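You operate a simulated robot arm through the tools that you are given. There is no shell and no other tool. Be economical: measure what you need, move in short steps, check, and stop when the job is done.

The job below is to be done with a simulated robot arm. You get a single attempt, and the scene is never put back.

JOB
Wipe up the oil smear, set the copper block there and brush gel over it.
Fine: yellow rag, into the yellow tub after; teal brush and teal tub, brush back in its cup.

The check looks at the end state, three seconds after you hand in, the way a careful person would. Anything else that was tipped, shoved, dropped, spilled or broken makes it a failure.

ROBOT AND FRAMES
A 7-joint arm with a two-finger parallel gripper, fixed in place. Base frame: the origin is at the foot of the arm, x ahead of it, y to its left, z up. Readings come in mm, degrees, newtons and seconds.
Its first joint turns from -66.0 to 66.0 degrees. Payload 2.6 kg.
The tool frame sits at the grasp point between the pads (the TCP): z along the fingers, y along the line on which they close. The tips reach 30 mm beyond it. The gripper opens to 94 mm. The fingers are 28 mm wide and 10 mm thick; the gripper's body (50 by 96 mm) begins 55 mm behind the TCP.
Orientation is that of the tool frame in the base frame, as [roll, pitch, yaw] about the fixed x, y, z axes, in that order (R = Rz(yaw) Ry(pitch) Rx(roll)). With the fingers straight down and closing along the base's y, the tool's x points along the base's -x, its y along +y and its z along -z.

CONTROLS
- The arm moves only by the tool apply_moves. Its argument "plan" is a list of rows, each an object of numbers (a shift or turn left out is 0, a gripper value left out holds the last): "hand": the gripper command, from -1 (fully open) to 1 (shut), values between in proportion; "dx", "dy", "dz": the shift along the base's x, y, z in mm; "wx", "wy", "wz": the turn, a rotation vector about the base's x, y, z in degrees. In form: [{"hand": .., "dx": .., "dy": .., "dz": .., "wx": .., "wy": .., "wz": ..}, ...]. A call has 1 to 12 rows; each row is the pose to reach, as a shift and turn from the pose commanded when the call began. Rows are played at 5 a second. More than 50 mm and 8.6 degrees between two rows, or a gripper value outside its range, and nothing of the call is played. A pose out of reach is approached as far as the arm can. The call stops where the force on the tool passes 40 N (or 10 N more than at its start, if that is more) or the arm is blocked; 0.2 s more then pass. Each finger travels about 72 mm/s and halts on what it meets, pressing with about 27 N; the grip force reading is that of the motor and also rises with nothing between the fingers. The clock runs only during rows and for 0.2 s after the last one: add rows that repeat a pose to give the fingers time. It gives the time, the measured TCP pose, the force on the tool (base axes), the opening and the grip force at its end, in the units of the frame above (readings bear some noise), and new pictures: "views" is both (left out), scene, wrist or none.
- Cameras (640 x 400 px; columns grow to the right, rows downward): "scene" is fixed at [17.1, 421.6, 560.1]; the picture's right is [-0.90, -0.44, 0.00], its down [-0.28, 0.56, -0.78] and it looks along [0.35, -0.70, -0.62] (base axes); focal length 223 px, centre (320, 200). "wrist" rides on the gripper at [-37, 0, -58] in the tool frame; the picture's right is [0.00, -1.00, 0.00], its down [0.97, 0.00, -0.24] and it looks along [0.24, 0.00, 0.97] (tool axes); focal length 218 px, centre (320, 200).
- pixel_to_xyz(camera, pixels): for up to 12 pixels [column, row] of the newest picture of that camera ("zoom" is the newest enlarged one), the place [x, y, z] in the base frame of the surface seen there, good to about 2 mm. The clock stands still meanwhile.
- zoom(camera, box): a new picture of the part [left, top, right, bottom] of that camera's present view, enlarged. The clock stands still meanwhile.
- close_job(): hands the job in; it is judged then, once.

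Keep the steps short. Do not move on a guess: measure, check each grasp and each placing, and mend mistakes. In all there are 80 turns and 120 pictures (those below and enlarged ones count). Leave the gripper open and the arm clear of the work at the hand-in unless told otherwise, and finish with a single line.

The tools are called as a command line: name --argument value ..., lists and objects as JSON in quotes. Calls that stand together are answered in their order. apply_moves: Moves the arm, as the interface text tells. Its arguments: {"type":"object","properties":{"plan":{"type":"array","items":{"type":"object","properties":{"hand":{"type":"number"},"dx":{"type":"number"},"dy":{"type":"number"},"dz":{"type":"number"},"wx":{"type":"number"},"wy":{"type":"number"},"wz":{"type":"number"}}}},"views":{"type":"string","enum":["both","scene","wrist","none"]}},"required":["plan"]} The other tools are called the same way: pixel_to_xyz (camera, pixels) gives the place of the surface under pixels of a picture; zoom (camera, box) takes an enlarged picture of a part of a camera's view; close_job () hands the job in.

At the start:

```text
time: 0.0
tcp_pos: [332.7, -142.6, 417.4]
ee_rot: [-180.0, 0.0, -179.9]
force: [0.1, 0.5, 0.1]
opening: 94.3
grasp_force: 0.1
```

scene: 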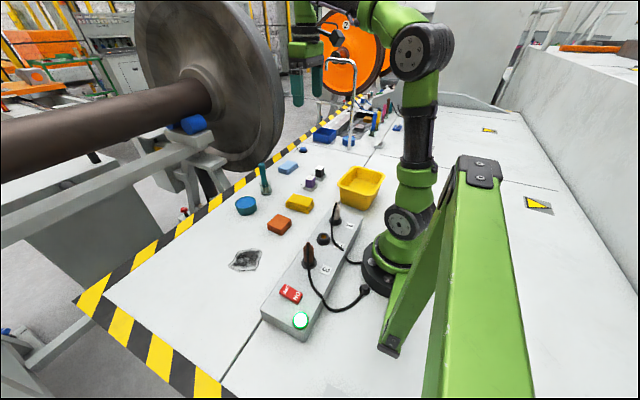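
wrist: 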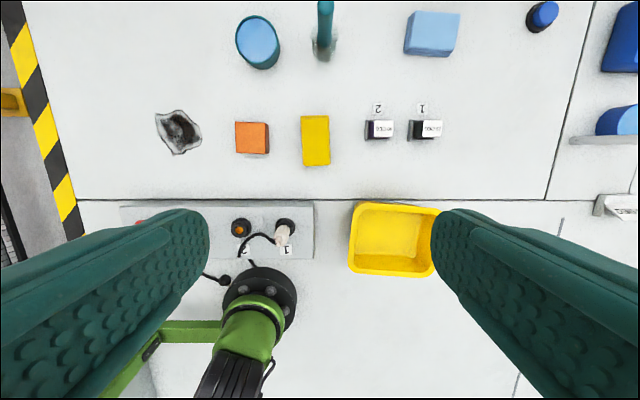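

I see the smear near wrist (178,132), an orange block (252,138), a yellow piece (315,140), a teal tub (258,42), the brush (325,30) and the yellow tub (393,240). I'll enlarge both views before measuring anything.

zoom --camera "scene" --box '[210, 110, 410, 290]'

zoom --camera "wrist" --box '[140, 0, 480, 200]'

pixel_to_xyz --camera "wrist" --pixels '[[178, 132], [157, 114], [201, 150], [252, 134], [237, 123], [267, 123], [315, 138], [302, 117], [328, 117], [258, 40], [325, 15], [325, 45]]'

pixel_to_xyz --camera "wrist" --pixels '[[395, 235], [354, 205], [440, 210], [352, 272], [432, 275], [432, 30], [180, 112], [178, 153], [240, 153], [268, 153], [303, 164], [329, 164]]'

```text
2.22 times, centred on (310, 200) of scene
```

zoom: 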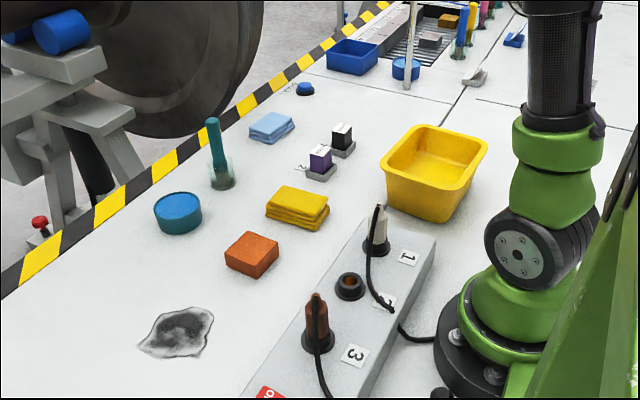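

```text
1.88 times, centred on (310, 100) of wrist
```

zoom: 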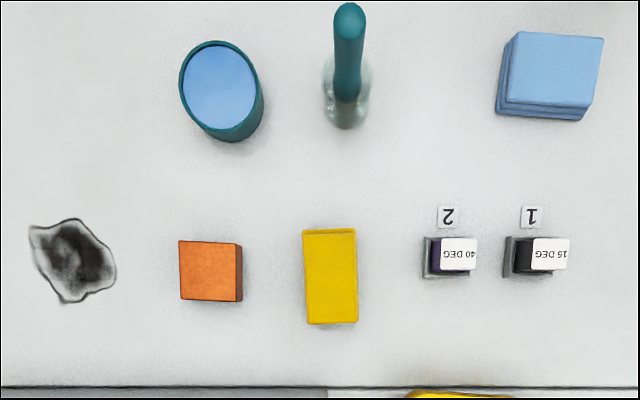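

```text
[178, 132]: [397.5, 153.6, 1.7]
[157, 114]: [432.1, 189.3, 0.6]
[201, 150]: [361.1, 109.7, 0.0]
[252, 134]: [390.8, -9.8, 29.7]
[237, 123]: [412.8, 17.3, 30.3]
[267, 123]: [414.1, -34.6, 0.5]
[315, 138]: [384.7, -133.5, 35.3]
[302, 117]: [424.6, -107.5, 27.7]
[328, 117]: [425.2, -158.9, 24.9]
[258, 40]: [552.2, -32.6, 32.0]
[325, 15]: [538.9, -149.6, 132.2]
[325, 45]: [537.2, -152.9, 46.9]
```

```text
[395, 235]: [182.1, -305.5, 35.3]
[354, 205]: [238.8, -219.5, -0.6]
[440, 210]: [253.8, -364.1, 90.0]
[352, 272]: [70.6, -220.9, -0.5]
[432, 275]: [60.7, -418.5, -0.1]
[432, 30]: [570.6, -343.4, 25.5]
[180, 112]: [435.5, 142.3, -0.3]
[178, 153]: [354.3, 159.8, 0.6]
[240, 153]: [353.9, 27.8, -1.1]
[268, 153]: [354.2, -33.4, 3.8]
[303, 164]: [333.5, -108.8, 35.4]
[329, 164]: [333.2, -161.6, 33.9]
```

The measured surface is near z = 0, but the text says -45. I'll check it with the scene camera on the same points.

pixel_to_xyz --camera "scene" --pixels '[[245, 260], [279, 223], [299, 201], [246, 203], [263, 165], [266, 191], [361, 187], [359, 172], [150, 300], [340, 330], [288, 167], [260, 240]]'

zoom --camera "scene" --box '[225, 150, 305, 200]'

```text
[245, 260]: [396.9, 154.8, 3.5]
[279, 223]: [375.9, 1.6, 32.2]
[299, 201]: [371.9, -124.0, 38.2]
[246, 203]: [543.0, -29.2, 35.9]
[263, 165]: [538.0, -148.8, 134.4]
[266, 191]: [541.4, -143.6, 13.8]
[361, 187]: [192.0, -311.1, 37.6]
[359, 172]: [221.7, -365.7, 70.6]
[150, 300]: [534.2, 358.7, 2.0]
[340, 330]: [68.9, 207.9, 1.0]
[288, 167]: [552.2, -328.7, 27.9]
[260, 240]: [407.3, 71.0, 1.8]
```

```text
8.00 times, centred on (265, 175) of scene
```

zoom: 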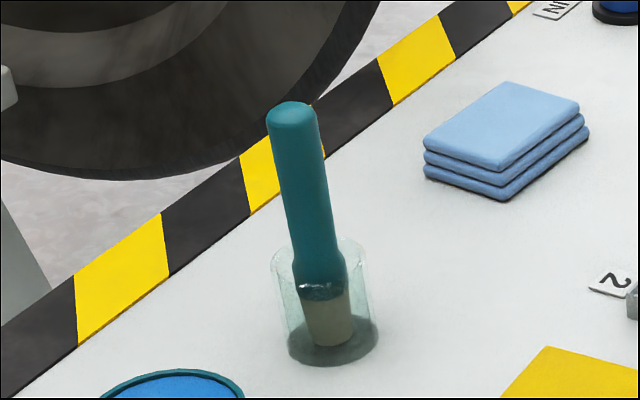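

Both cameras agree the surface is at z≈0–2, not -45, so I'll trust the measurements and watch the force when near it. The yellow rag is centred near (379,-134), about 52 wide along y, with its top near z≈36. Next I go to about z=170 above it for a closer look.

apply_moves --plan '[{"hand": -1, "dx": 8, "dy": 2, "dz": -42}, {"hand": -1, "dx": 16, "dy": 4, "dz": -84}, {"hand": -1, "dx": 24, "dy": 6, "dz": -126}, {"hand": -1, "dx": 32, "dy": 7, "dz": -168}, {"hand": -1, "dx": 40, "dy": 8, "dz": -210}, {"hand": -1, "dx": 46, "dy": 9, "dz": -247}, {"hand": -1, "dx": 46, "dy": 9, "dz": -247}]' --views "wrist"

```text
time: 1.6
tcp_pos: [377.8, -136.9, 169.5]
ee_rot: [-180.0, 0.0, 180.0]
force: [-0.5, 0.9, 0.2]
opening: 94.2
grasp_force: 0.1
```

wrist: 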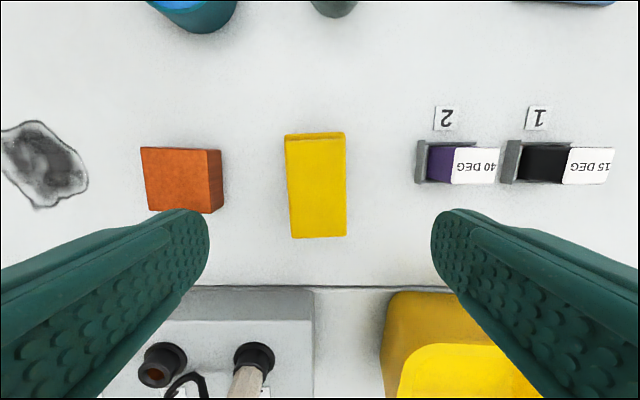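

I'll measure the rag's edges and the block from this closer view.

pixel_to_xyz --camera "wrist" --pixels '[[288, 145], [343, 140], [293, 233], [344, 232], [316, 185], [270, 190], [143, 152], [206, 153], [148, 208], [206, 208], [175, 180], [316, 134]]'

pixel_to_xyz --camera "wrist" --pixels '[[420, 145], [420, 180], [250, 355], [165, 350], [230, 300], [300, 295], [3, 150], [88, 185], [40, 122], [38, 209], [200, 30], [335, 12]]'

```text
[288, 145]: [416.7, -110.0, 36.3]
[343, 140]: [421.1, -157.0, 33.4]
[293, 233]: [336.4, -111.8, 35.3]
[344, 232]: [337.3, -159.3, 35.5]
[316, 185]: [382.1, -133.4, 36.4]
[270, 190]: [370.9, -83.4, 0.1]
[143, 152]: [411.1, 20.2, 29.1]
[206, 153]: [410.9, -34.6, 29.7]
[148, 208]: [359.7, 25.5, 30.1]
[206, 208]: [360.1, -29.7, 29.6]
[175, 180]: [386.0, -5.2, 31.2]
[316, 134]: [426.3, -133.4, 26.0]
```

```text
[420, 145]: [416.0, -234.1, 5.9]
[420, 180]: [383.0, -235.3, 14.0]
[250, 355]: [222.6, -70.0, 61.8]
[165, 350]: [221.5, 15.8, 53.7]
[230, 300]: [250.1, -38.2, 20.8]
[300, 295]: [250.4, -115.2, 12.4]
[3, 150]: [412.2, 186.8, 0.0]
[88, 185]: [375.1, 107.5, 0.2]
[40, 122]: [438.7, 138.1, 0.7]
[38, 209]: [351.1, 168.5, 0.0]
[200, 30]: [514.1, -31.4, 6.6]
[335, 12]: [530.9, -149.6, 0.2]
```

The rag spans x 333–427 and y -108 to -160, with its top at 36. I'll lower to z≈60 and check the reading.

apply_moves --plan '[{"dx": 1, "dy": 0, "dz": -40}, {"dx": 2, "dy": 0, "dz": -80}, {"dx": 2, "dy": 0, "dz": -110}, {"dx": 2, "dy": 0, "dz": -110}]' --views "both"

```text
time: 2.6
tcp_pos: [380.9, -134.1, 59.0]
ee_rot: [-179.9, 0.0, -179.9]
force: [0.5, -0.1, 1.0]
opening: 94.2
grasp_force: 0.0
```

scene: 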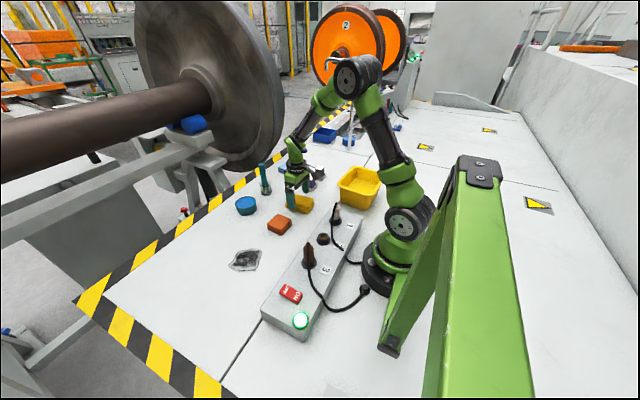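
wrist: 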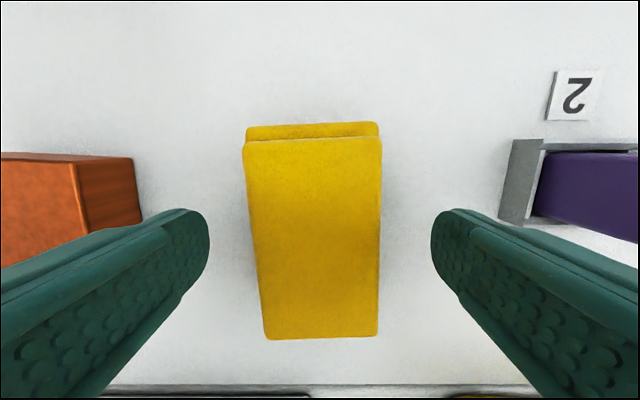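

The rag sits centred between the fingers. I'll lower to TCP z≈39, so the tips are about 9 above the table, and close.

apply_moves --plan '[{"hand": -1, "dz": -10}, {"hand": -1, "dz": -20}, {"hand": 0.3, "dz": -20}, {"hand": 0.3, "dz": -20}, {"hand": 0.3, "dz": -20}, {"hand": 0.3, "dz": -20}]' --views "wrist"

```text
time: 4.0
tcp_pos: [381.4, -134.2, 41.2]
ee_rot: [179.9, 0.1, 180.0]
force: [-1.6, 1.4, 11.0]
opening: 59.5
grasp_force: 26.9
```

wrist: 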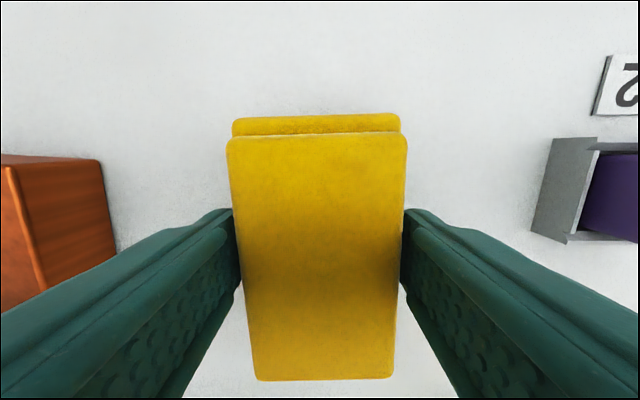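

The grip reads 26.9 N at 59.5 mm, but there's an 11 N upward force and z is 2 mm above what I commanded. I'll take a close look at the tips.

zoom --camera "scene" --box '[265, 160, 345, 210]'

zoom --camera "wrist" --box '[180, 190, 460, 390]'

```text
8.00 times, centred on (305, 185) of scene
```

zoom: 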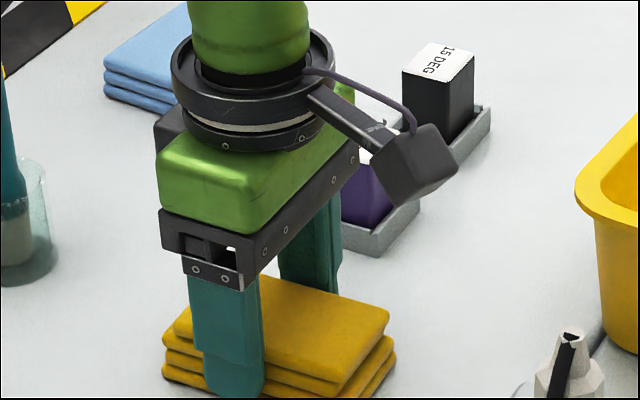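

```text
2.00 times, centred on (320, 290) of wrist
```

zoom: 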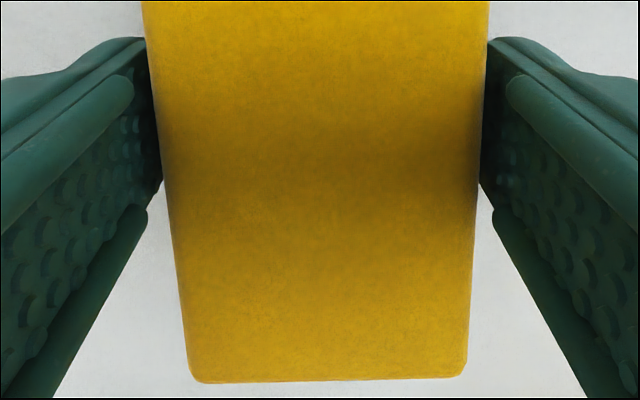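

The fingers hold the stack by its wider lower layers. I'll lift 60 mm and check the grasp.

apply_moves --plan '[{"dz": 15}, {"dz": 40}, {"dz": 65}, {"dz": 65}]' --views "both"

zoom --camera "scene" --box '[245, 145, 345, 215]'

```text
time: 5.0
tcp_pos: [379.4, -132.6, 105.9]
ee_rot: [180.0, 0.1, -180.0]
force: [0.1, -0.2, -0.2]
opening: 32.9
grasp_force: 0.1
```

scene: 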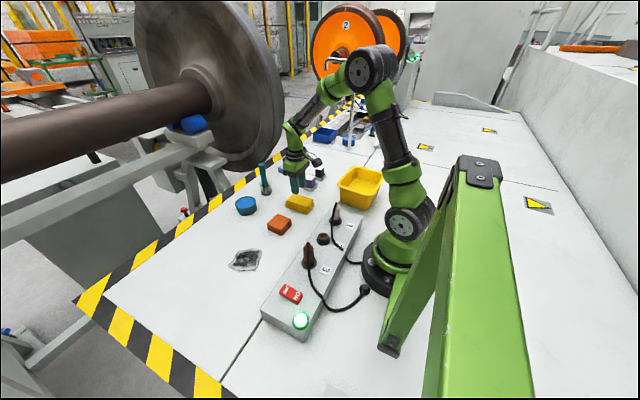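
wrist: 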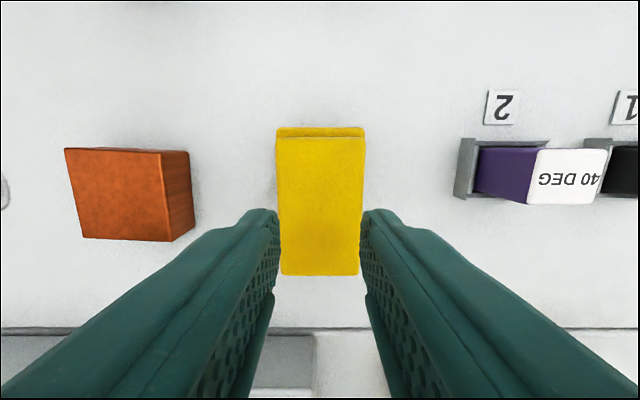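

```text
5.71 times, centred on (295, 180) of scene
```

zoom: 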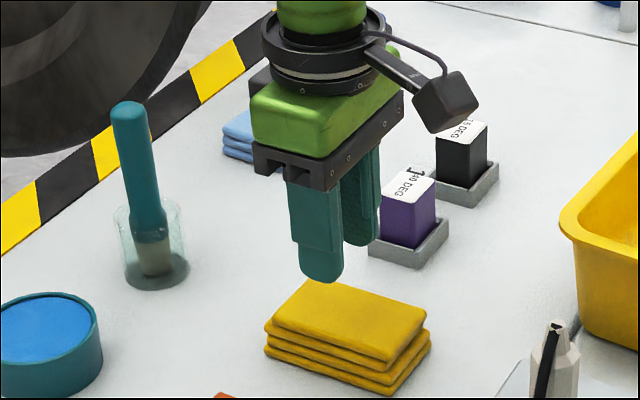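

The rag slipped out and settled where it was, so my grip was too high on its rounded sides. I'll open, go lower with the tips about 2–3 mm above the table, and close fully.

apply_moves --plan '[{"hand": -1}, {"hand": -1}, {"hand": -1}, {"hand": -1, "dz": -35}, {"hand": -1, "dz": -60}, {"hand": -1, "dz": -68}, {"hand": -1, "dz": -71}, {"hand": -1, "dz": -71}]' --views "wrist"

```text
time: 6.8
tcp_pos: [381.6, -132.8, 33.1]
ee_rot: [-180.0, 0.0, -180.0]
force: [0.1, 0.0, 0.1]
opening: 94.2
grasp_force: 0.1
```

wrist: 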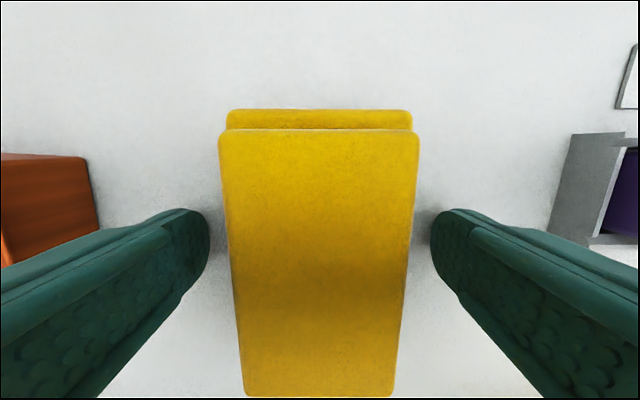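

No contact yet, at TCP z=33. I'll close now.

apply_moves --plan '[{"hand": 1}, {"hand": 1}, {"hand": 1}, {"hand": 1}, {"hand": 1}]' --views "wrist"

zoom --camera "scene" --box '[265, 160, 345, 210]'

```text
time: 8.0
tcp_pos: [380.5, -132.5, 34.4]
ee_rot: [-180.0, 0.1, -180.0]
force: [-0.4, 0.5, 0.7]
opening: 63.4
grasp_force: 27.1
```

wrist: 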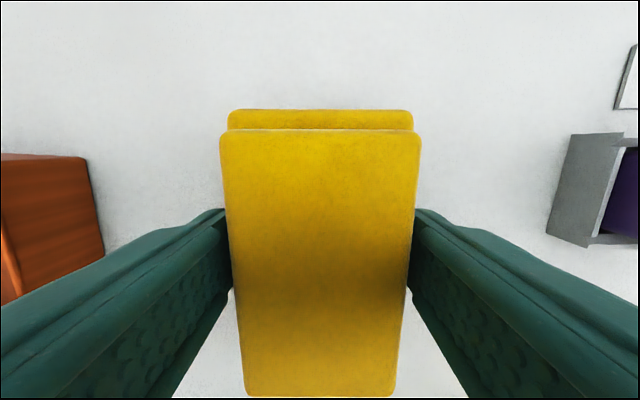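

```text
8.00 times, centred on (305, 185) of scene
```

zoom: 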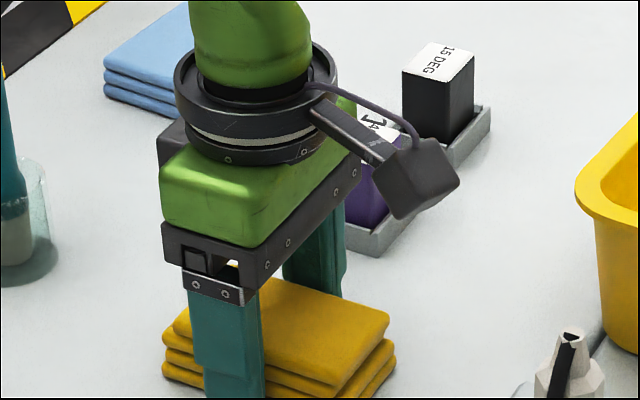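

Now the force is near zero, with the grip at 63.4 mm and 27 N. I'll lift slowly and check.

apply_moves --plan '[{"hand": 1, "dz": 5}, {"hand": 1, "dz": 10}, {"hand": 1, "dz": 18}, {"hand": 1, "dz": 26}, {"hand": 1, "dz": 26}]' --views "wrist"

zoom --camera "scene" --box '[265, 160, 345, 210]'

```text
time: 9.2
tcp_pos: [378.5, -133.7, 61.4]
ee_rot: [-180.0, 0.0, 179.9]
force: [-0.7, 0.3, -0.9]
opening: 63.9
grasp_force: 27.8
```

wrist: 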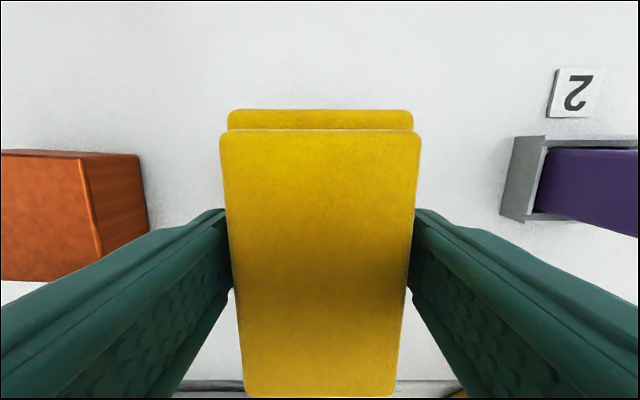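

```text
8.00 times, centred on (305, 185) of scene
```

zoom: 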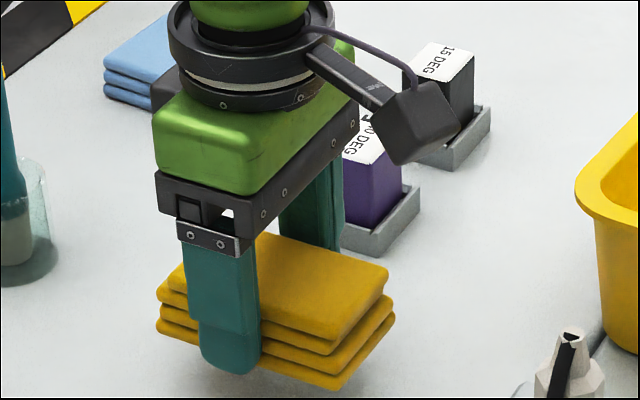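

The rag is held. Next I lift it to z≈110, carry it over the orange block and stop above the near side of the smear at (396,100).

apply_moves --plan '[{"hand": 1, "dz": 25}, {"hand": 1, "dz": 50}, {"hand": 1, "dx": 3, "dy": 35, "dz": 50}, {"hand": 1, "dx": 6, "dy": 75, "dz": 50}, {"hand": 1, "dx": 9, "dy": 115, "dz": 50}, {"hand": 1, "dx": 12, "dy": 155, "dz": 50}, {"hand": 1, "dx": 15, "dy": 195, "dz": 50}, {"hand": 1, "dx": 15, "dy": 230, "dz": 50}, {"hand": 1, "dx": 15, "dy": 230, "dz": 50}]' --views "wrist"

```text
time: 11.2
tcp_pos: [396.8, 96.6, 111.1]
ee_rot: [180.0, 0.1, 180.0]
force: [0.2, -0.1, -0.6]
opening: 63.6
grasp_force: 26.4
```

wrist: 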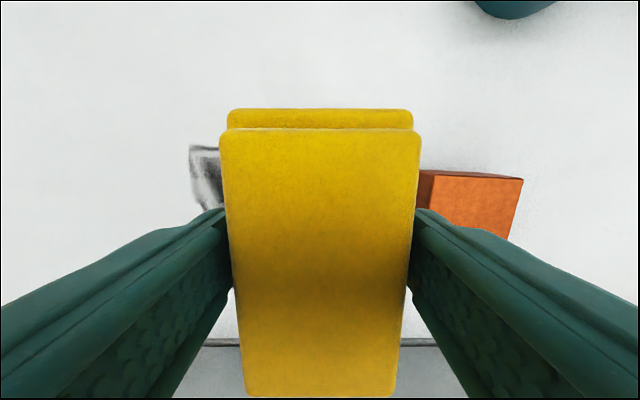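

The gripper is clear of the block. I'll lower to contact, down to about z=32, and read the force.

apply_moves --plan '[{"hand": 1, "dz": -35}, {"hand": 1, "dz": -65}, {"hand": 1, "dz": -74}, {"hand": 1, "dz": -77}, {"hand": 1, "dz": -78.5}, {"hand": 1, "dz": -78.5}]' --views "none"

```text
time: 12.6
tcp_pos: [395.7, 97.5, 34.6]
ee_rot: [179.9, 0.4, 179.8]
force: [-1.1, 0.0, 3.6]
opening: 63.9
grasp_force: 27.3
stopped in row 6: the force on the tool passed its limit (the readings are from after the stop); the commanded pose is now the measured one
```

I have contact, at 3.6 N now. I'll sweep across the smear to y≈195 and back at this height.

apply_moves --plan '[{"hand": 1, "dy": 15}, {"hand": 1, "dy": 30}, {"hand": 1, "dy": 45}, {"hand": 1, "dy": 60}, {"hand": 1, "dy": 75}, {"hand": 1, "dy": 90}, {"hand": 1, "dy": 100}, {"hand": 1, "dy": 100}]' --views "wrist"

```text
time: 14.4
tcp_pos: [396.8, 196.2, 33.2]
ee_rot: [179.8, 0.4, 179.9]
force: [1.4, -6.6, 14.4]
opening: 63.7
grasp_force: 27.1
```

wrist: 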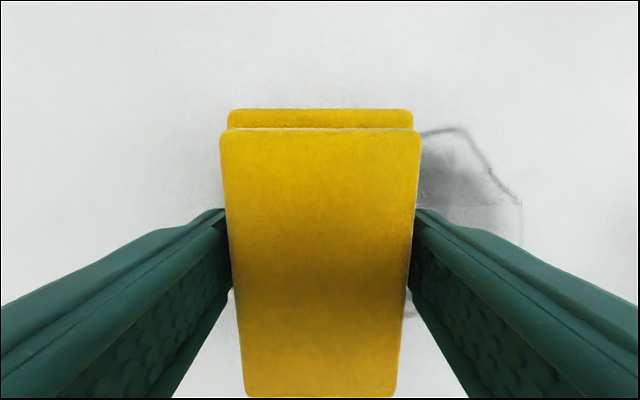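

The smear is fading with 14 N on it. What remains is at larger x and a bit at smaller x. I'll stroke back at x≈420, then forth at x≈372.

apply_moves --plan '[{"hand": 1, "dx": 12, "dy": 0}, {"hand": 1, "dx": 24, "dy": 0}, {"hand": 1, "dx": 24, "dy": -15}, {"hand": 1, "dx": 24, "dy": -30}, {"hand": 1, "dx": 24, "dy": -45}, {"hand": 1, "dx": 24, "dy": -60}, {"hand": 1, "dx": 24, "dy": -75}, {"hand": 1, "dx": 24, "dy": -90}, {"hand": 1, "dx": 24, "dy": -105}, {"hand": 1, "dx": 24, "dy": -105}]' --views "wrist"

```text
time: 16.6
tcp_pos: [422.0, 91.2, 33.7]
ee_rot: [179.8, 0.3, 179.9]
force: [0.6, 2.4, 3.9]
opening: 63.8
grasp_force: 26.7
```

wrist: 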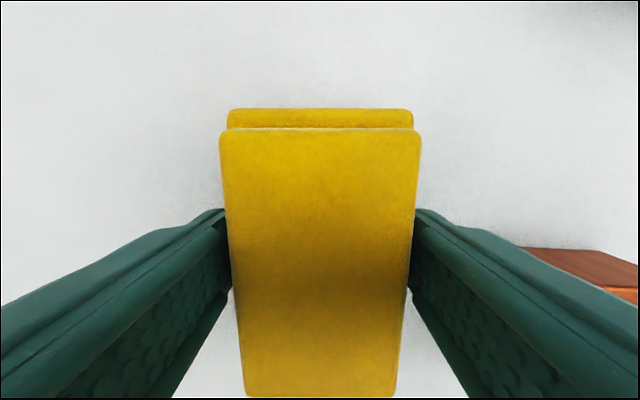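

The high-x side looks clean. Next is the stroke at x≈372, out to y≈195 and part way back.

apply_moves --plan '[{"hand": 1, "dx": -25, "dy": 2}, {"hand": 1, "dx": -50, "dy": 4}, {"hand": 1, "dx": -50, "dy": 19}, {"hand": 1, "dx": -50, "dy": 34}, {"hand": 1, "dx": -50, "dy": 49}, {"hand": 1, "dx": -50, "dy": 64}, {"hand": 1, "dx": -50, "dy": 79}, {"hand": 1, "dx": -50, "dy": 94}, {"hand": 1, "dx": -50, "dy": 105}, {"hand": 1, "dx": -38, "dy": 105}, {"hand": 1, "dx": -25, "dy": 105}]' --views "none"

apply_moves --plan '[{"hand": 1, "dy": -15}, {"hand": 1, "dy": -30}, {"hand": 1, "dy": -45}, {"hand": 1, "dy": -60}, {"hand": 1, "dy": -80}, {"hand": 1, "dy": -95}, {"hand": 1, "dy": -95, "dz": 15}, {"hand": 1, "dy": -95, "dz": 40}, {"hand": 1, "dy": -95, "dz": 75}, {"hand": 1, "dy": -95, "dz": 115}, {"hand": 1, "dy": -95, "dz": 115}]' --views "both"

zoom --camera "scene" --box '[200, 180, 340, 280]'

```text
time: 19.0
tcp_pos: [395.7, 197.7, 34.5]
ee_rot: [179.9, 0.1, 180.0]
force: [0.4, -1.1, -1.1]
opening: 63.8
grasp_force: 27.4
```

```text
time: 21.4
tcp_pos: [395.2, 101.5, 147.6]
ee_rot: [179.9, 0.3, 179.9]
force: [-0.9, -1.2, 0.0]
opening: 63.9
grasp_force: 27.3
```

scene: 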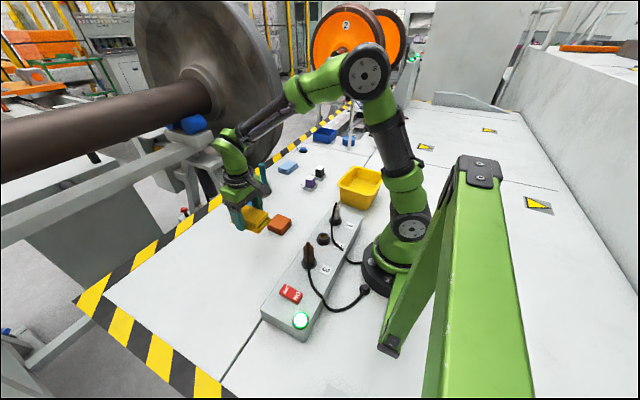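
wrist: 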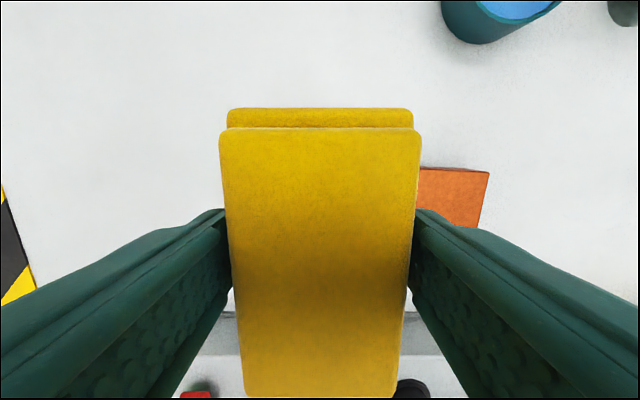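

```text
4.00 times, centred on (270, 230) of scene
```

zoom: 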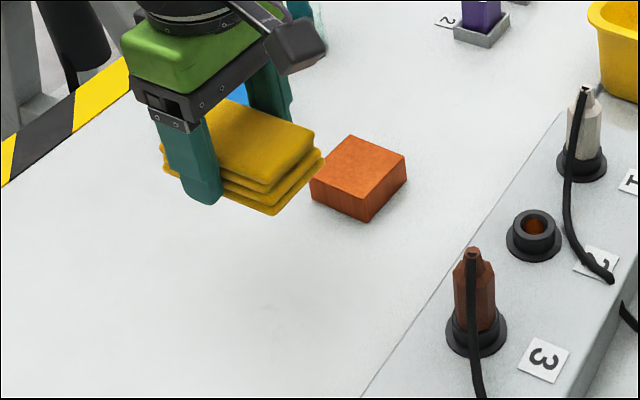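

The smear area at scene (245,260) looks clean. I'll enlarge it strongly before giving up the rag.

zoom --camera "scene" --box '[205, 232, 285, 282]'

pixel_to_xyz --camera "scene" --pixels '[[340, 177], [362, 172], [381, 175], [372, 203], [345, 195], [358, 185], [366, 190], [336, 207], [334, 220], [355, 210]]'

zoom --camera "scene" --box '[310, 150, 406, 210]'

```text
8.00 times, centred on (245, 257) of scene
```

zoom: 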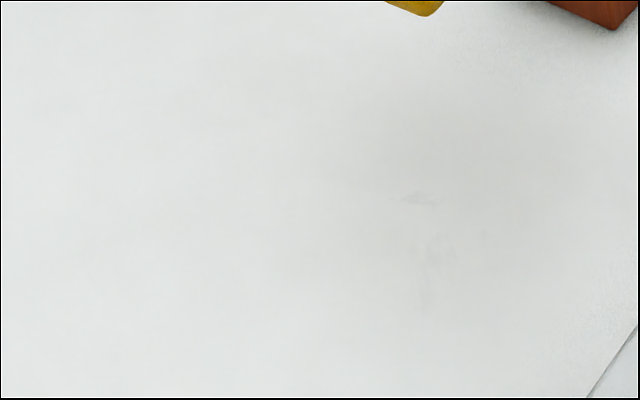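

```text
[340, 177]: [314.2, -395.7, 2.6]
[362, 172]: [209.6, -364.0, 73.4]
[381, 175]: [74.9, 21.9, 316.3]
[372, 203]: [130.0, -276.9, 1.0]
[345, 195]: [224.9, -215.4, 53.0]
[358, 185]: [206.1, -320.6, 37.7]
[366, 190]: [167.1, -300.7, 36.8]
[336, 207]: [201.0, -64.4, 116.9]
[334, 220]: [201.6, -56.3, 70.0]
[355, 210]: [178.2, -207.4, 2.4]
```

```text
6.67 times, centred on (358, 180) of scene
```

zoom: 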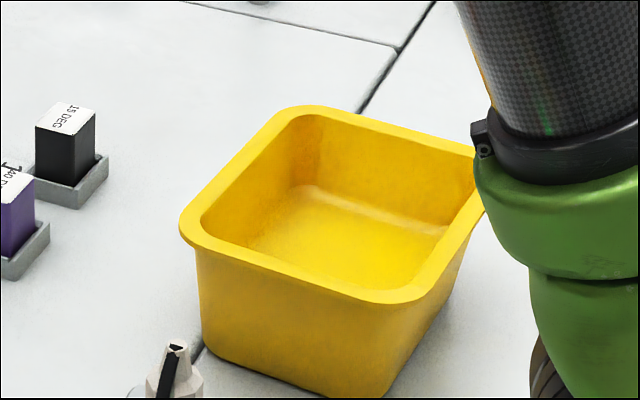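

Very faint traces remain near scene (257,257) to (258,267). I'll locate them and wipe once more.

pixel_to_xyz --camera "scene" --pixels '[[257, 257], [260, 262], [258, 268], [254, 256]]'

```text
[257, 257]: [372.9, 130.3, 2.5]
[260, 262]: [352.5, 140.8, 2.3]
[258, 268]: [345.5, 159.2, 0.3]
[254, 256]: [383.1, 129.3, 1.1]
```

The traces lie at x 345–383, y 129–160. I'll lower at (364,105) with a bit more pressure and go across and back.

apply_moves --plan '[{"hand": 1, "dx": -16, "dz": -40}, {"hand": 1, "dx": -32, "dz": -80}, {"hand": 1, "dx": -32, "dz": -105}, {"hand": 1, "dx": -32, "dz": -112}, {"hand": 1, "dx": -32, "dz": -114}, {"hand": 1, "dx": -32, "dz": -115}, {"hand": 1, "dx": -32, "dz": -115}]' --views "none"

```text
time: 23.0
tcp_pos: [364.0, 103.0, 33.6]
ee_rot: [179.9, 0.3, 180.0]
force: [-8.3, -1.3, 23.3]
opening: 63.8
grasp_force: 27.0
```

There's 23 N of contact, which is good. I'll sweep across and back.

apply_moves --plan '[{"hand": 1, "dy": 12}, {"hand": 1, "dy": 24}, {"hand": 1, "dy": 36}, {"hand": 1, "dy": 48}, {"hand": 1, "dy": 60}, {"hand": 1, "dy": 72}, {"hand": 1, "dy": 84}, {"hand": 1, "dy": 84}]' --views "none"

apply_moves --plan '[{"hand": 1, "dy": -12}, {"hand": 1, "dy": -24}, {"hand": 1, "dy": -36}, {"hand": 1, "dy": -48}, {"hand": 1, "dy": -60}, {"hand": 1, "dy": -72}, {"hand": 1, "dy": -84}, {"hand": 1, "dy": -84, "dz": 20}, {"hand": 1, "dy": -84, "dz": 60}, {"hand": 1, "dy": -84, "dz": 100}, {"hand": 1, "dx": 30, "dy": -84, "dz": 125}, {"hand": 1, "dx": 30, "dy": -84, "dz": 125}]' --views "none"

zoom --camera "scene" --box '[205, 232, 285, 282]'

```text
time: 24.8
tcp_pos: [363.9, 184.6, 33.3]
ee_rot: [180.0, 0.3, 179.9]
force: [-0.7, -0.1, 2.0]
opening: 63.7
grasp_force: 27.4
```

```text
time: 27.4
tcp_pos: [391.7, 102.5, 159.5]
ee_rot: [180.0, 0.3, 179.9]
force: [-0.3, -0.2, -0.5]
opening: 63.7
grasp_force: 27.2
```

```text
8.00 times, centred on (245, 257) of scene
```

zoom: 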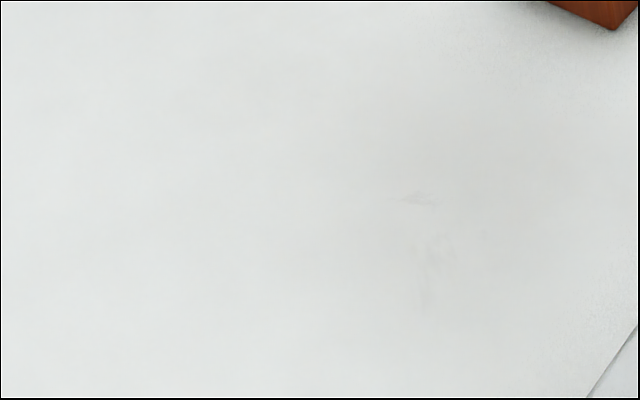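

The remaining marks didn't change with hard wiping, so they are surface texture and the spot is clean. Now I'll measure the tub rim in the scene view.

pixel_to_xyz --camera "scene" --pixels '[[338.5, 184], [341, 186], [356.5, 167], [354, 168], [369, 194], [371, 193], [378, 182], [380, 178], [368, 169], [355, 191], [347, 174], [376, 173]]'

```text
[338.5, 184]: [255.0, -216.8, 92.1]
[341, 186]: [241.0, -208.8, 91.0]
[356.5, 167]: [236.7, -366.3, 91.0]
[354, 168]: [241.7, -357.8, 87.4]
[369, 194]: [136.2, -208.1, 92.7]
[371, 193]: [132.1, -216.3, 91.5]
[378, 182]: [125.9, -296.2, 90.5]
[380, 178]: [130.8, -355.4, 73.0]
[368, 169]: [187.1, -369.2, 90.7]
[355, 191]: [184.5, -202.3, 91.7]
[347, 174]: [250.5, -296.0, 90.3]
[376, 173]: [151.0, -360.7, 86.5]
```

The tub rim spans x 125–255, y -202 to -370, z≈91, and its floor is at ≈36, so the centre is (190,-286). I'll carry the rag there at z≈200 while turning -90°, so its long side lies along the tub's long side.

apply_moves --plan '[{"hand": 1, "dx": -17, "dy": -32, "dz": 25, "wz": -7.5}, {"hand": 1, "dx": -34, "dy": -65, "dz": 40, "wz": -15}, {"hand": 1, "dx": -50, "dy": -97, "dz": 40, "wz": -22.5}, {"hand": 1, "dx": -67, "dy": -129, "dz": 40, "wz": -30}, {"hand": 1, "dx": -84, "dy": -162, "dz": 40, "wz": -37.5}, {"hand": 1, "dx": -101, "dy": -194, "dz": 40, "wz": -45}, {"hand": 1, "dx": -118, "dy": -226, "dz": 40, "wz": -52.5}, {"hand": 1, "dx": -135, "dy": -259, "dz": 40, "wz": -60}, {"hand": 1, "dx": -151, "dy": -291, "dz": 40, "wz": -67.5}, {"hand": 1, "dx": -168, "dy": -323, "dz": 40, "wz": -75}, {"hand": 1, "dx": -185, "dy": -356, "dz": 40, "wz": -82.5}, {"hand": 1, "dx": -202, "dy": -388, "dz": 40, "wz": -90}]' --views "both"

zoom --camera "scene" --box '[310, 120, 406, 210]'

```text
time: 30.0
tcp_pos: [191.5, -286.6, 198.3]
ee_rot: [179.9, 0.3, 89.8]
force: [-0.4, -0.1, -0.6]
opening: 63.7
grasp_force: 27.0
```

scene: 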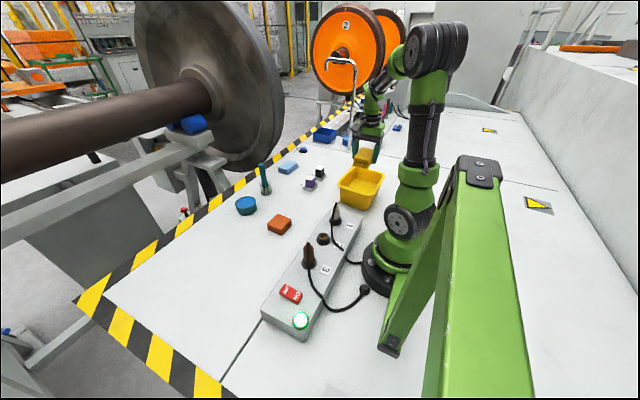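
wrist: 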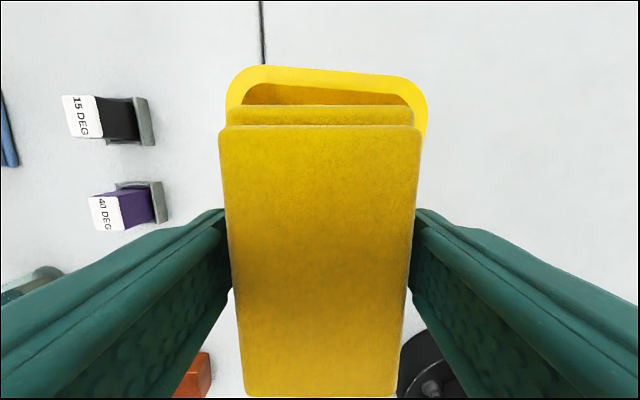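

```text
4.44 times, centred on (358, 165) of scene
```

zoom: 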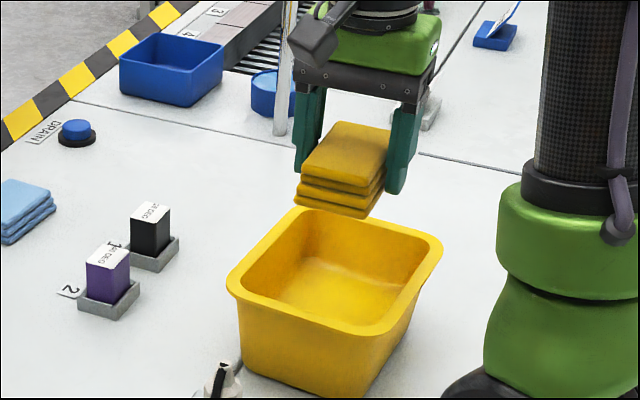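

The rag is aligned over the tub. I'll lower to z≈112, so the rag's bottom is inside at about 78, and open only to about 76 mm.

apply_moves --plan '[{"hand": 1, "dz": -40}, {"hand": 1, "dz": -75}, {"hand": 1, "dz": -86}, {"hand": 1, "dz": -86}, {"hand": -0.62, "dz": -86}, {"hand": -0.62, "dz": -86}, {"hand": -0.62, "dz": -86}, {"hand": -0.62, "dz": -86}]' --views "both"

zoom --camera "scene" --box '[310, 120, 406, 210]'

```text
time: 31.8
tcp_pos: [191.1, -286.0, 113.6]
ee_rot: [179.9, 0.4, 89.9]
force: [-1.0, 0.4, -0.1]
opening: 76.0
grasp_force: 0.1
```

scene: 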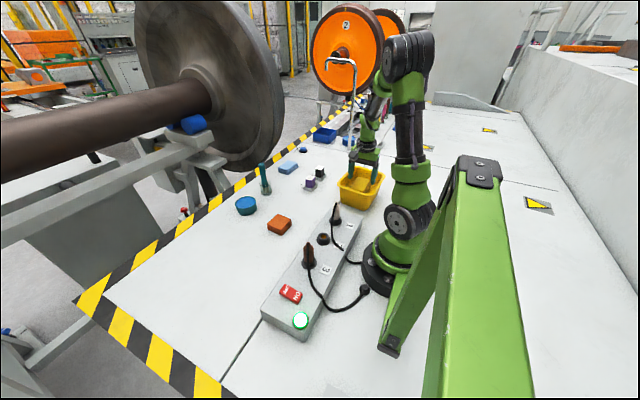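
wrist: 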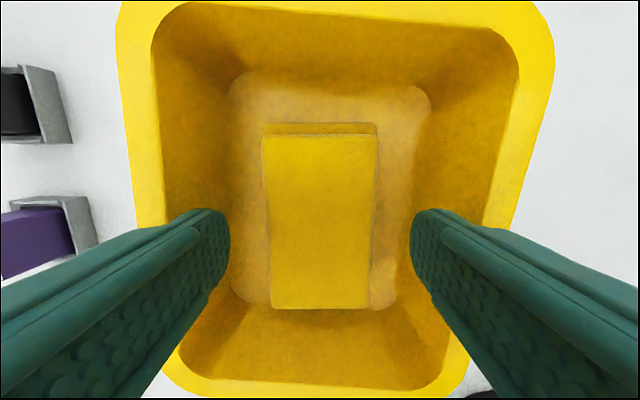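

```text
4.44 times, centred on (358, 165) of scene
```

zoom: 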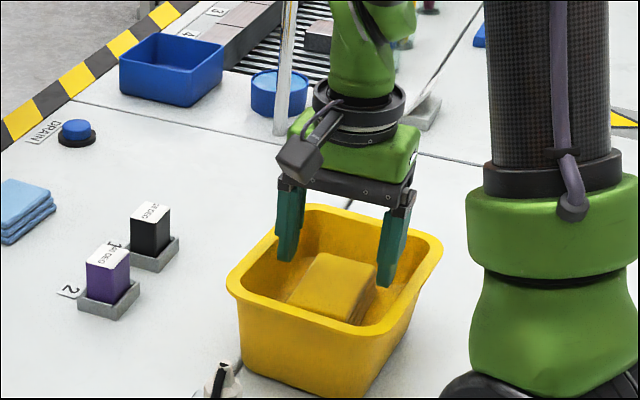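

The rag lies in the tub. Now I go up and over to the block, turning back to the original yaw.

apply_moves --plan '[{"hand": -0.62, "dz": 45}, {"hand": -0.62, "dz": 88}, {"hand": -1, "dx": 20, "dy": 28, "dz": 88, "wz": 8.2}, {"hand": -1, "dx": 40, "dy": 56, "dz": 88, "wz": 16.4}, {"hand": -1, "dx": 60, "dy": 84, "dz": 88, "wz": 24.6}, {"hand": -1, "dx": 80, "dy": 112, "dz": 88, "wz": 32.8}, {"hand": -1, "dx": 100, "dy": 140, "dz": 88, "wz": 41}, {"hand": -1, "dx": 120, "dy": 168, "dz": 88, "wz": 49.2}, {"hand": -1, "dx": 140, "dy": 196, "dz": 88, "wz": 57.4}, {"hand": -1, "dx": 160, "dy": 224, "dz": 88, "wz": 65.6}, {"hand": -1, "dx": 180, "dy": 252, "dz": 88, "wz": 73.8}, {"hand": -1, "dx": 195, "dy": 281, "dz": 88, "wz": 82}]' --views "none"

apply_moves --plan '[{"hand": -1, "wz": 8, "dz": -40}, {"hand": -1, "wz": 8, "dz": -80}, {"hand": -1, "wz": 8, "dz": -80}]' --views "wrist"

```text
time: 34.4
tcp_pos: [386.3, -5.8, 200.0]
ee_rot: [179.9, 0.3, 172.0]
force: [-0.1, 0.1, -0.4]
opening: 93.8
grasp_force: 0.1
```

```text
time: 35.2
tcp_pos: [388.9, -3.9, 119.5]
ee_rot: [179.9, 0.3, 180.0]
force: [0.4, 0.1, -0.7]
opening: 93.7
grasp_force: 0.0
```

wrist: 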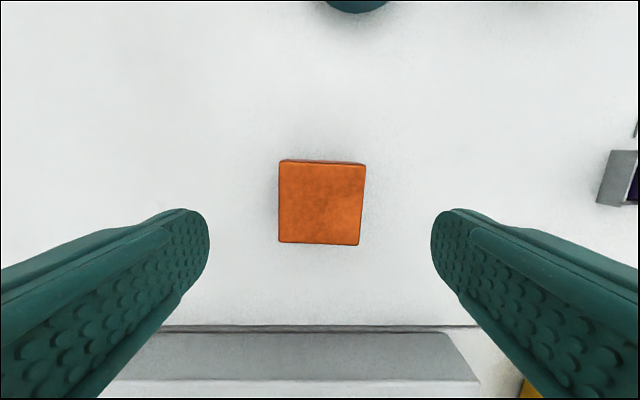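

pixel_to_xyz --camera "wrist" --pixels '[[281, 165], [363, 168], [280, 240], [358, 243], [320, 204], [300, 330]]'

zoom --camera "wrist" --box '[240, 150, 400, 250]'

```text
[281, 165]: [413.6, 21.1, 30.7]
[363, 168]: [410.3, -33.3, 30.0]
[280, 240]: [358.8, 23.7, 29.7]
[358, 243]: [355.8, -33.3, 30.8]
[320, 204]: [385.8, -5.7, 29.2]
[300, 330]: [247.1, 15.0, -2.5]
```

```text
4.00 times, centred on (320, 200) of wrist
```

zoom: 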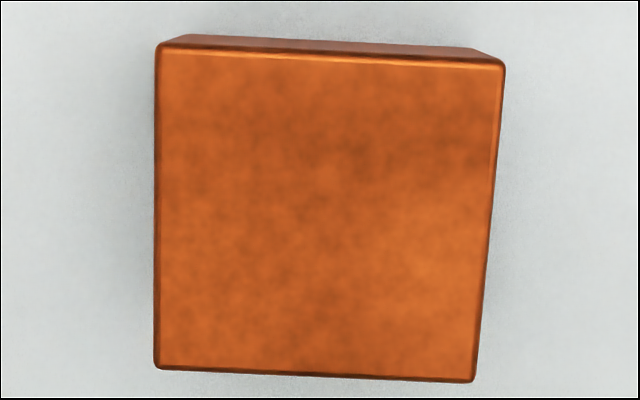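

The block is about 56×56×30, centred at (385,-5.5) and turned about -3°. I'll turn -3° and lower to z≈34, then close.

apply_moves --plan '[{"hand": -1, "dz": -40, "wz": -3}, {"hand": -1, "dz": -75, "wz": -3}, {"hand": -1, "dz": -84, "wz": -3}, {"hand": -1, "dz": -84, "wz": -3}, {"hand": 1, "dz": -84, "wz": -3}, {"hand": 1, "dz": -84, "wz": -3}, {"hand": 1, "dz": -84, "wz": -3}, {"hand": 1, "dz": -84, "wz": -3}]' --views "wrist"

```text
time: 37.0
tcp_pos: [385.6, -6.2, 36.8]
ee_rot: [179.9, 0.2, 177.0]
force: [1.1, 0.1, -0.2]
opening: 59.7
grasp_force: 26.7
```

wrist: 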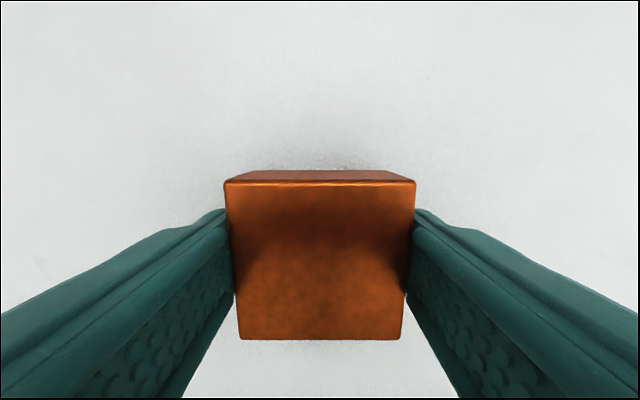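

The block is gripped squarely. I'll lift 40 mm and carry it to (396,149).

apply_moves --plan '[{"hand": 1, "dz": 8}, {"hand": 1, "dz": 20}, {"hand": 1, "dz": 40}, {"hand": 1, "dx": 3, "dy": 35, "dz": 40}, {"hand": 1, "dx": 6, "dy": 75, "dz": 40}, {"hand": 1, "dx": 9, "dy": 115, "dz": 40}, {"hand": 1, "dx": 11, "dy": 154, "dz": 40}, {"hand": 1, "dx": 11, "dy": 154, "dz": 40}]' --views "both"

```text
time: 38.8
tcp_pos: [399.5, 149.9, 74.5]
ee_rot: [179.9, 0.3, 176.9]
force: [0.0, -0.3, -5.6]
opening: 59.8
grasp_force: 27.1
```

scene: 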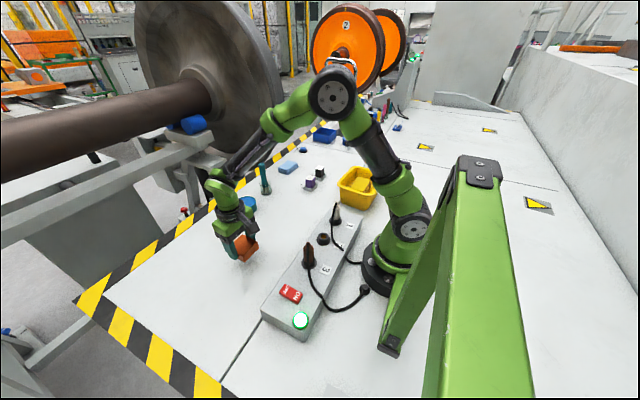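
wrist: 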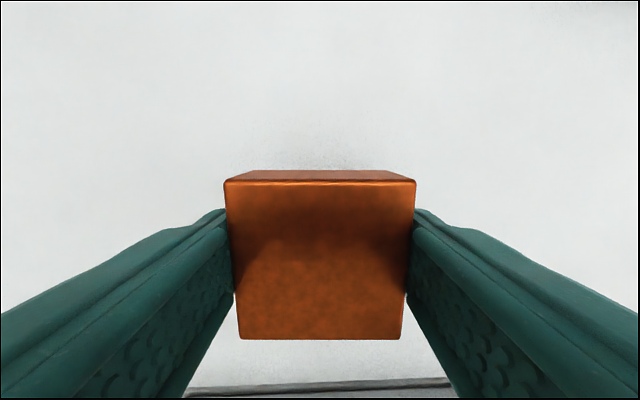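

The block is held; the force reading shows about 5.6 N of weight. I'll lower it gently to the table.

apply_moves --plan '[{"hand": 1, "dz": -20}, {"hand": 1, "dz": -32}, {"hand": 1, "dz": -37}, {"hand": 1, "dz": -39}, {"hand": 1, "dz": -40}, {"hand": 1, "dz": -40}]' --views "none"

```text
time: 40.2
tcp_pos: [398.6, 149.4, 36.9]
ee_rot: [179.8, 0.3, 176.9]
force: [-1.9, -0.2, 1.9]
opening: 59.4
grasp_force: 27.0
```

The weight has come off the tool, so the block is on the table. I'll open and rise straight up.

apply_moves --plan '[{"hand": -1}, {"hand": -1}, {"hand": -1}, {"hand": -1}, {"hand": -1, "dz": 40}, {"hand": -1, "dz": 85}, {"hand": -1, "dz": 130}, {"hand": -1, "dz": 165, "wz": 3}, {"hand": -1, "dz": 165, "wz": 3}]' --views "wrist"

```text
time: 42.2
tcp_pos: [397.2, 150.4, 202.9]
ee_rot: [179.8, 0.3, 180.0]
force: [-0.2, 0.5, 0.3]
opening: 94.0
grasp_force: 0.0
```

wrist: 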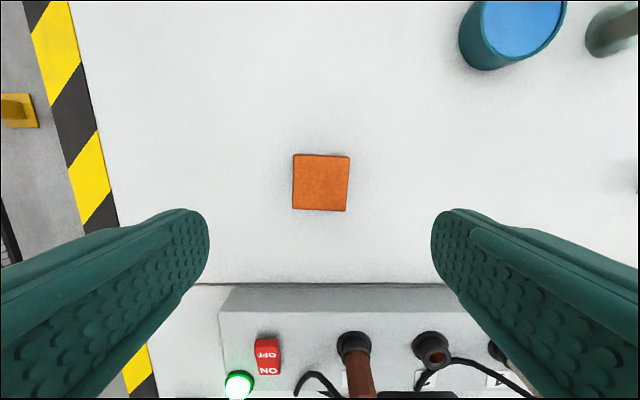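

I'll measure the placed block, and use the scene camera for the brush and its cup.

pixel_to_xyz --camera "wrist" --pixels '[[295, 157], [348, 159], [294, 207], [345, 209], [320, 182], [515, 30]]'

zoom --camera "scene" --box '[225, 155, 305, 205]'

pixel_to_xyz --camera "zoom" --pixels '[[295, 65], [280, 110], [310, 110], [297, 160], [315, 200], [300, 230], [345, 230], [320, 245], [275, 230], [370, 225], [320, 320], [330, 290]]'

```text
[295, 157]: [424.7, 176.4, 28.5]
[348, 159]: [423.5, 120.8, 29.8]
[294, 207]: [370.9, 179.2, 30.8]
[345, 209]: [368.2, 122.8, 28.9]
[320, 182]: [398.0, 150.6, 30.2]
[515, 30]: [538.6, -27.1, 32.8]
```

```text
8.00 times, centred on (265, 180) of scene
```

zoom: 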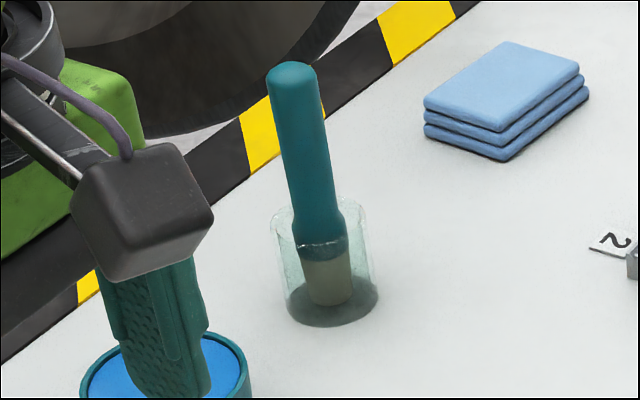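

```text
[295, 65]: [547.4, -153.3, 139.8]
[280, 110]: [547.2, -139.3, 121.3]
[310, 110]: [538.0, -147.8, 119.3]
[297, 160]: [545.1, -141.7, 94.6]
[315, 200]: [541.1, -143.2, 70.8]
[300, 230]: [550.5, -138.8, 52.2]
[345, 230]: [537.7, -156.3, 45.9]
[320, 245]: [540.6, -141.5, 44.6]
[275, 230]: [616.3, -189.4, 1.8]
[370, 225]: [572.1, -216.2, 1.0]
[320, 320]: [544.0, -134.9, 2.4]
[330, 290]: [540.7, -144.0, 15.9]
```

The block sits at (397,150), right on the old smear spot. The brush is about 140 tall with its axis near (546,-150), and the cup rim is at about z=48. I'll move above the brush at z≈230.

apply_moves --plan '[{"hand": -1, "dx": 18, "dy": -37, "dz": 15}, {"hand": -1, "dx": 37, "dy": -75, "dz": 30}, {"hand": -1, "dx": 55, "dy": -112, "dz": 30}, {"hand": -1, "dx": 74, "dy": -150, "dz": 30}, {"hand": -1, "dx": 93, "dy": -187, "dz": 30}, {"hand": -1, "dx": 111, "dy": -225, "dz": 30}, {"hand": -1, "dx": 130, "dy": -262, "dz": 30}, {"hand": -1, "dx": 149, "dy": -300, "dz": 30}, {"hand": -1, "dx": 149, "dy": -300, "dz": 30}]' --views "wrist"

```text
time: 44.2
tcp_pos: [544.5, -149.5, 231.3]
ee_rot: [179.8, 0.3, 179.9]
force: [-1.9, -0.8, -0.3]
opening: 94.1
grasp_force: 0.0
```

wrist: 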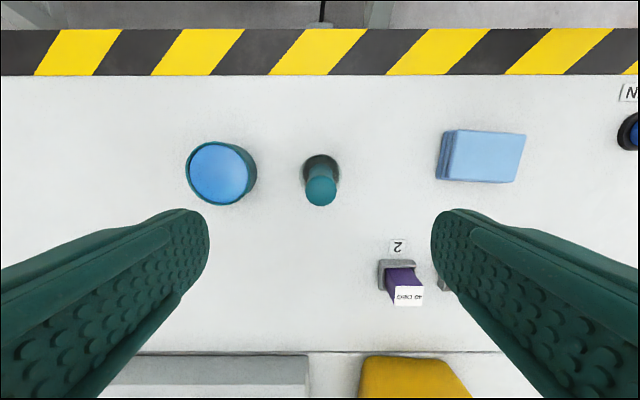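

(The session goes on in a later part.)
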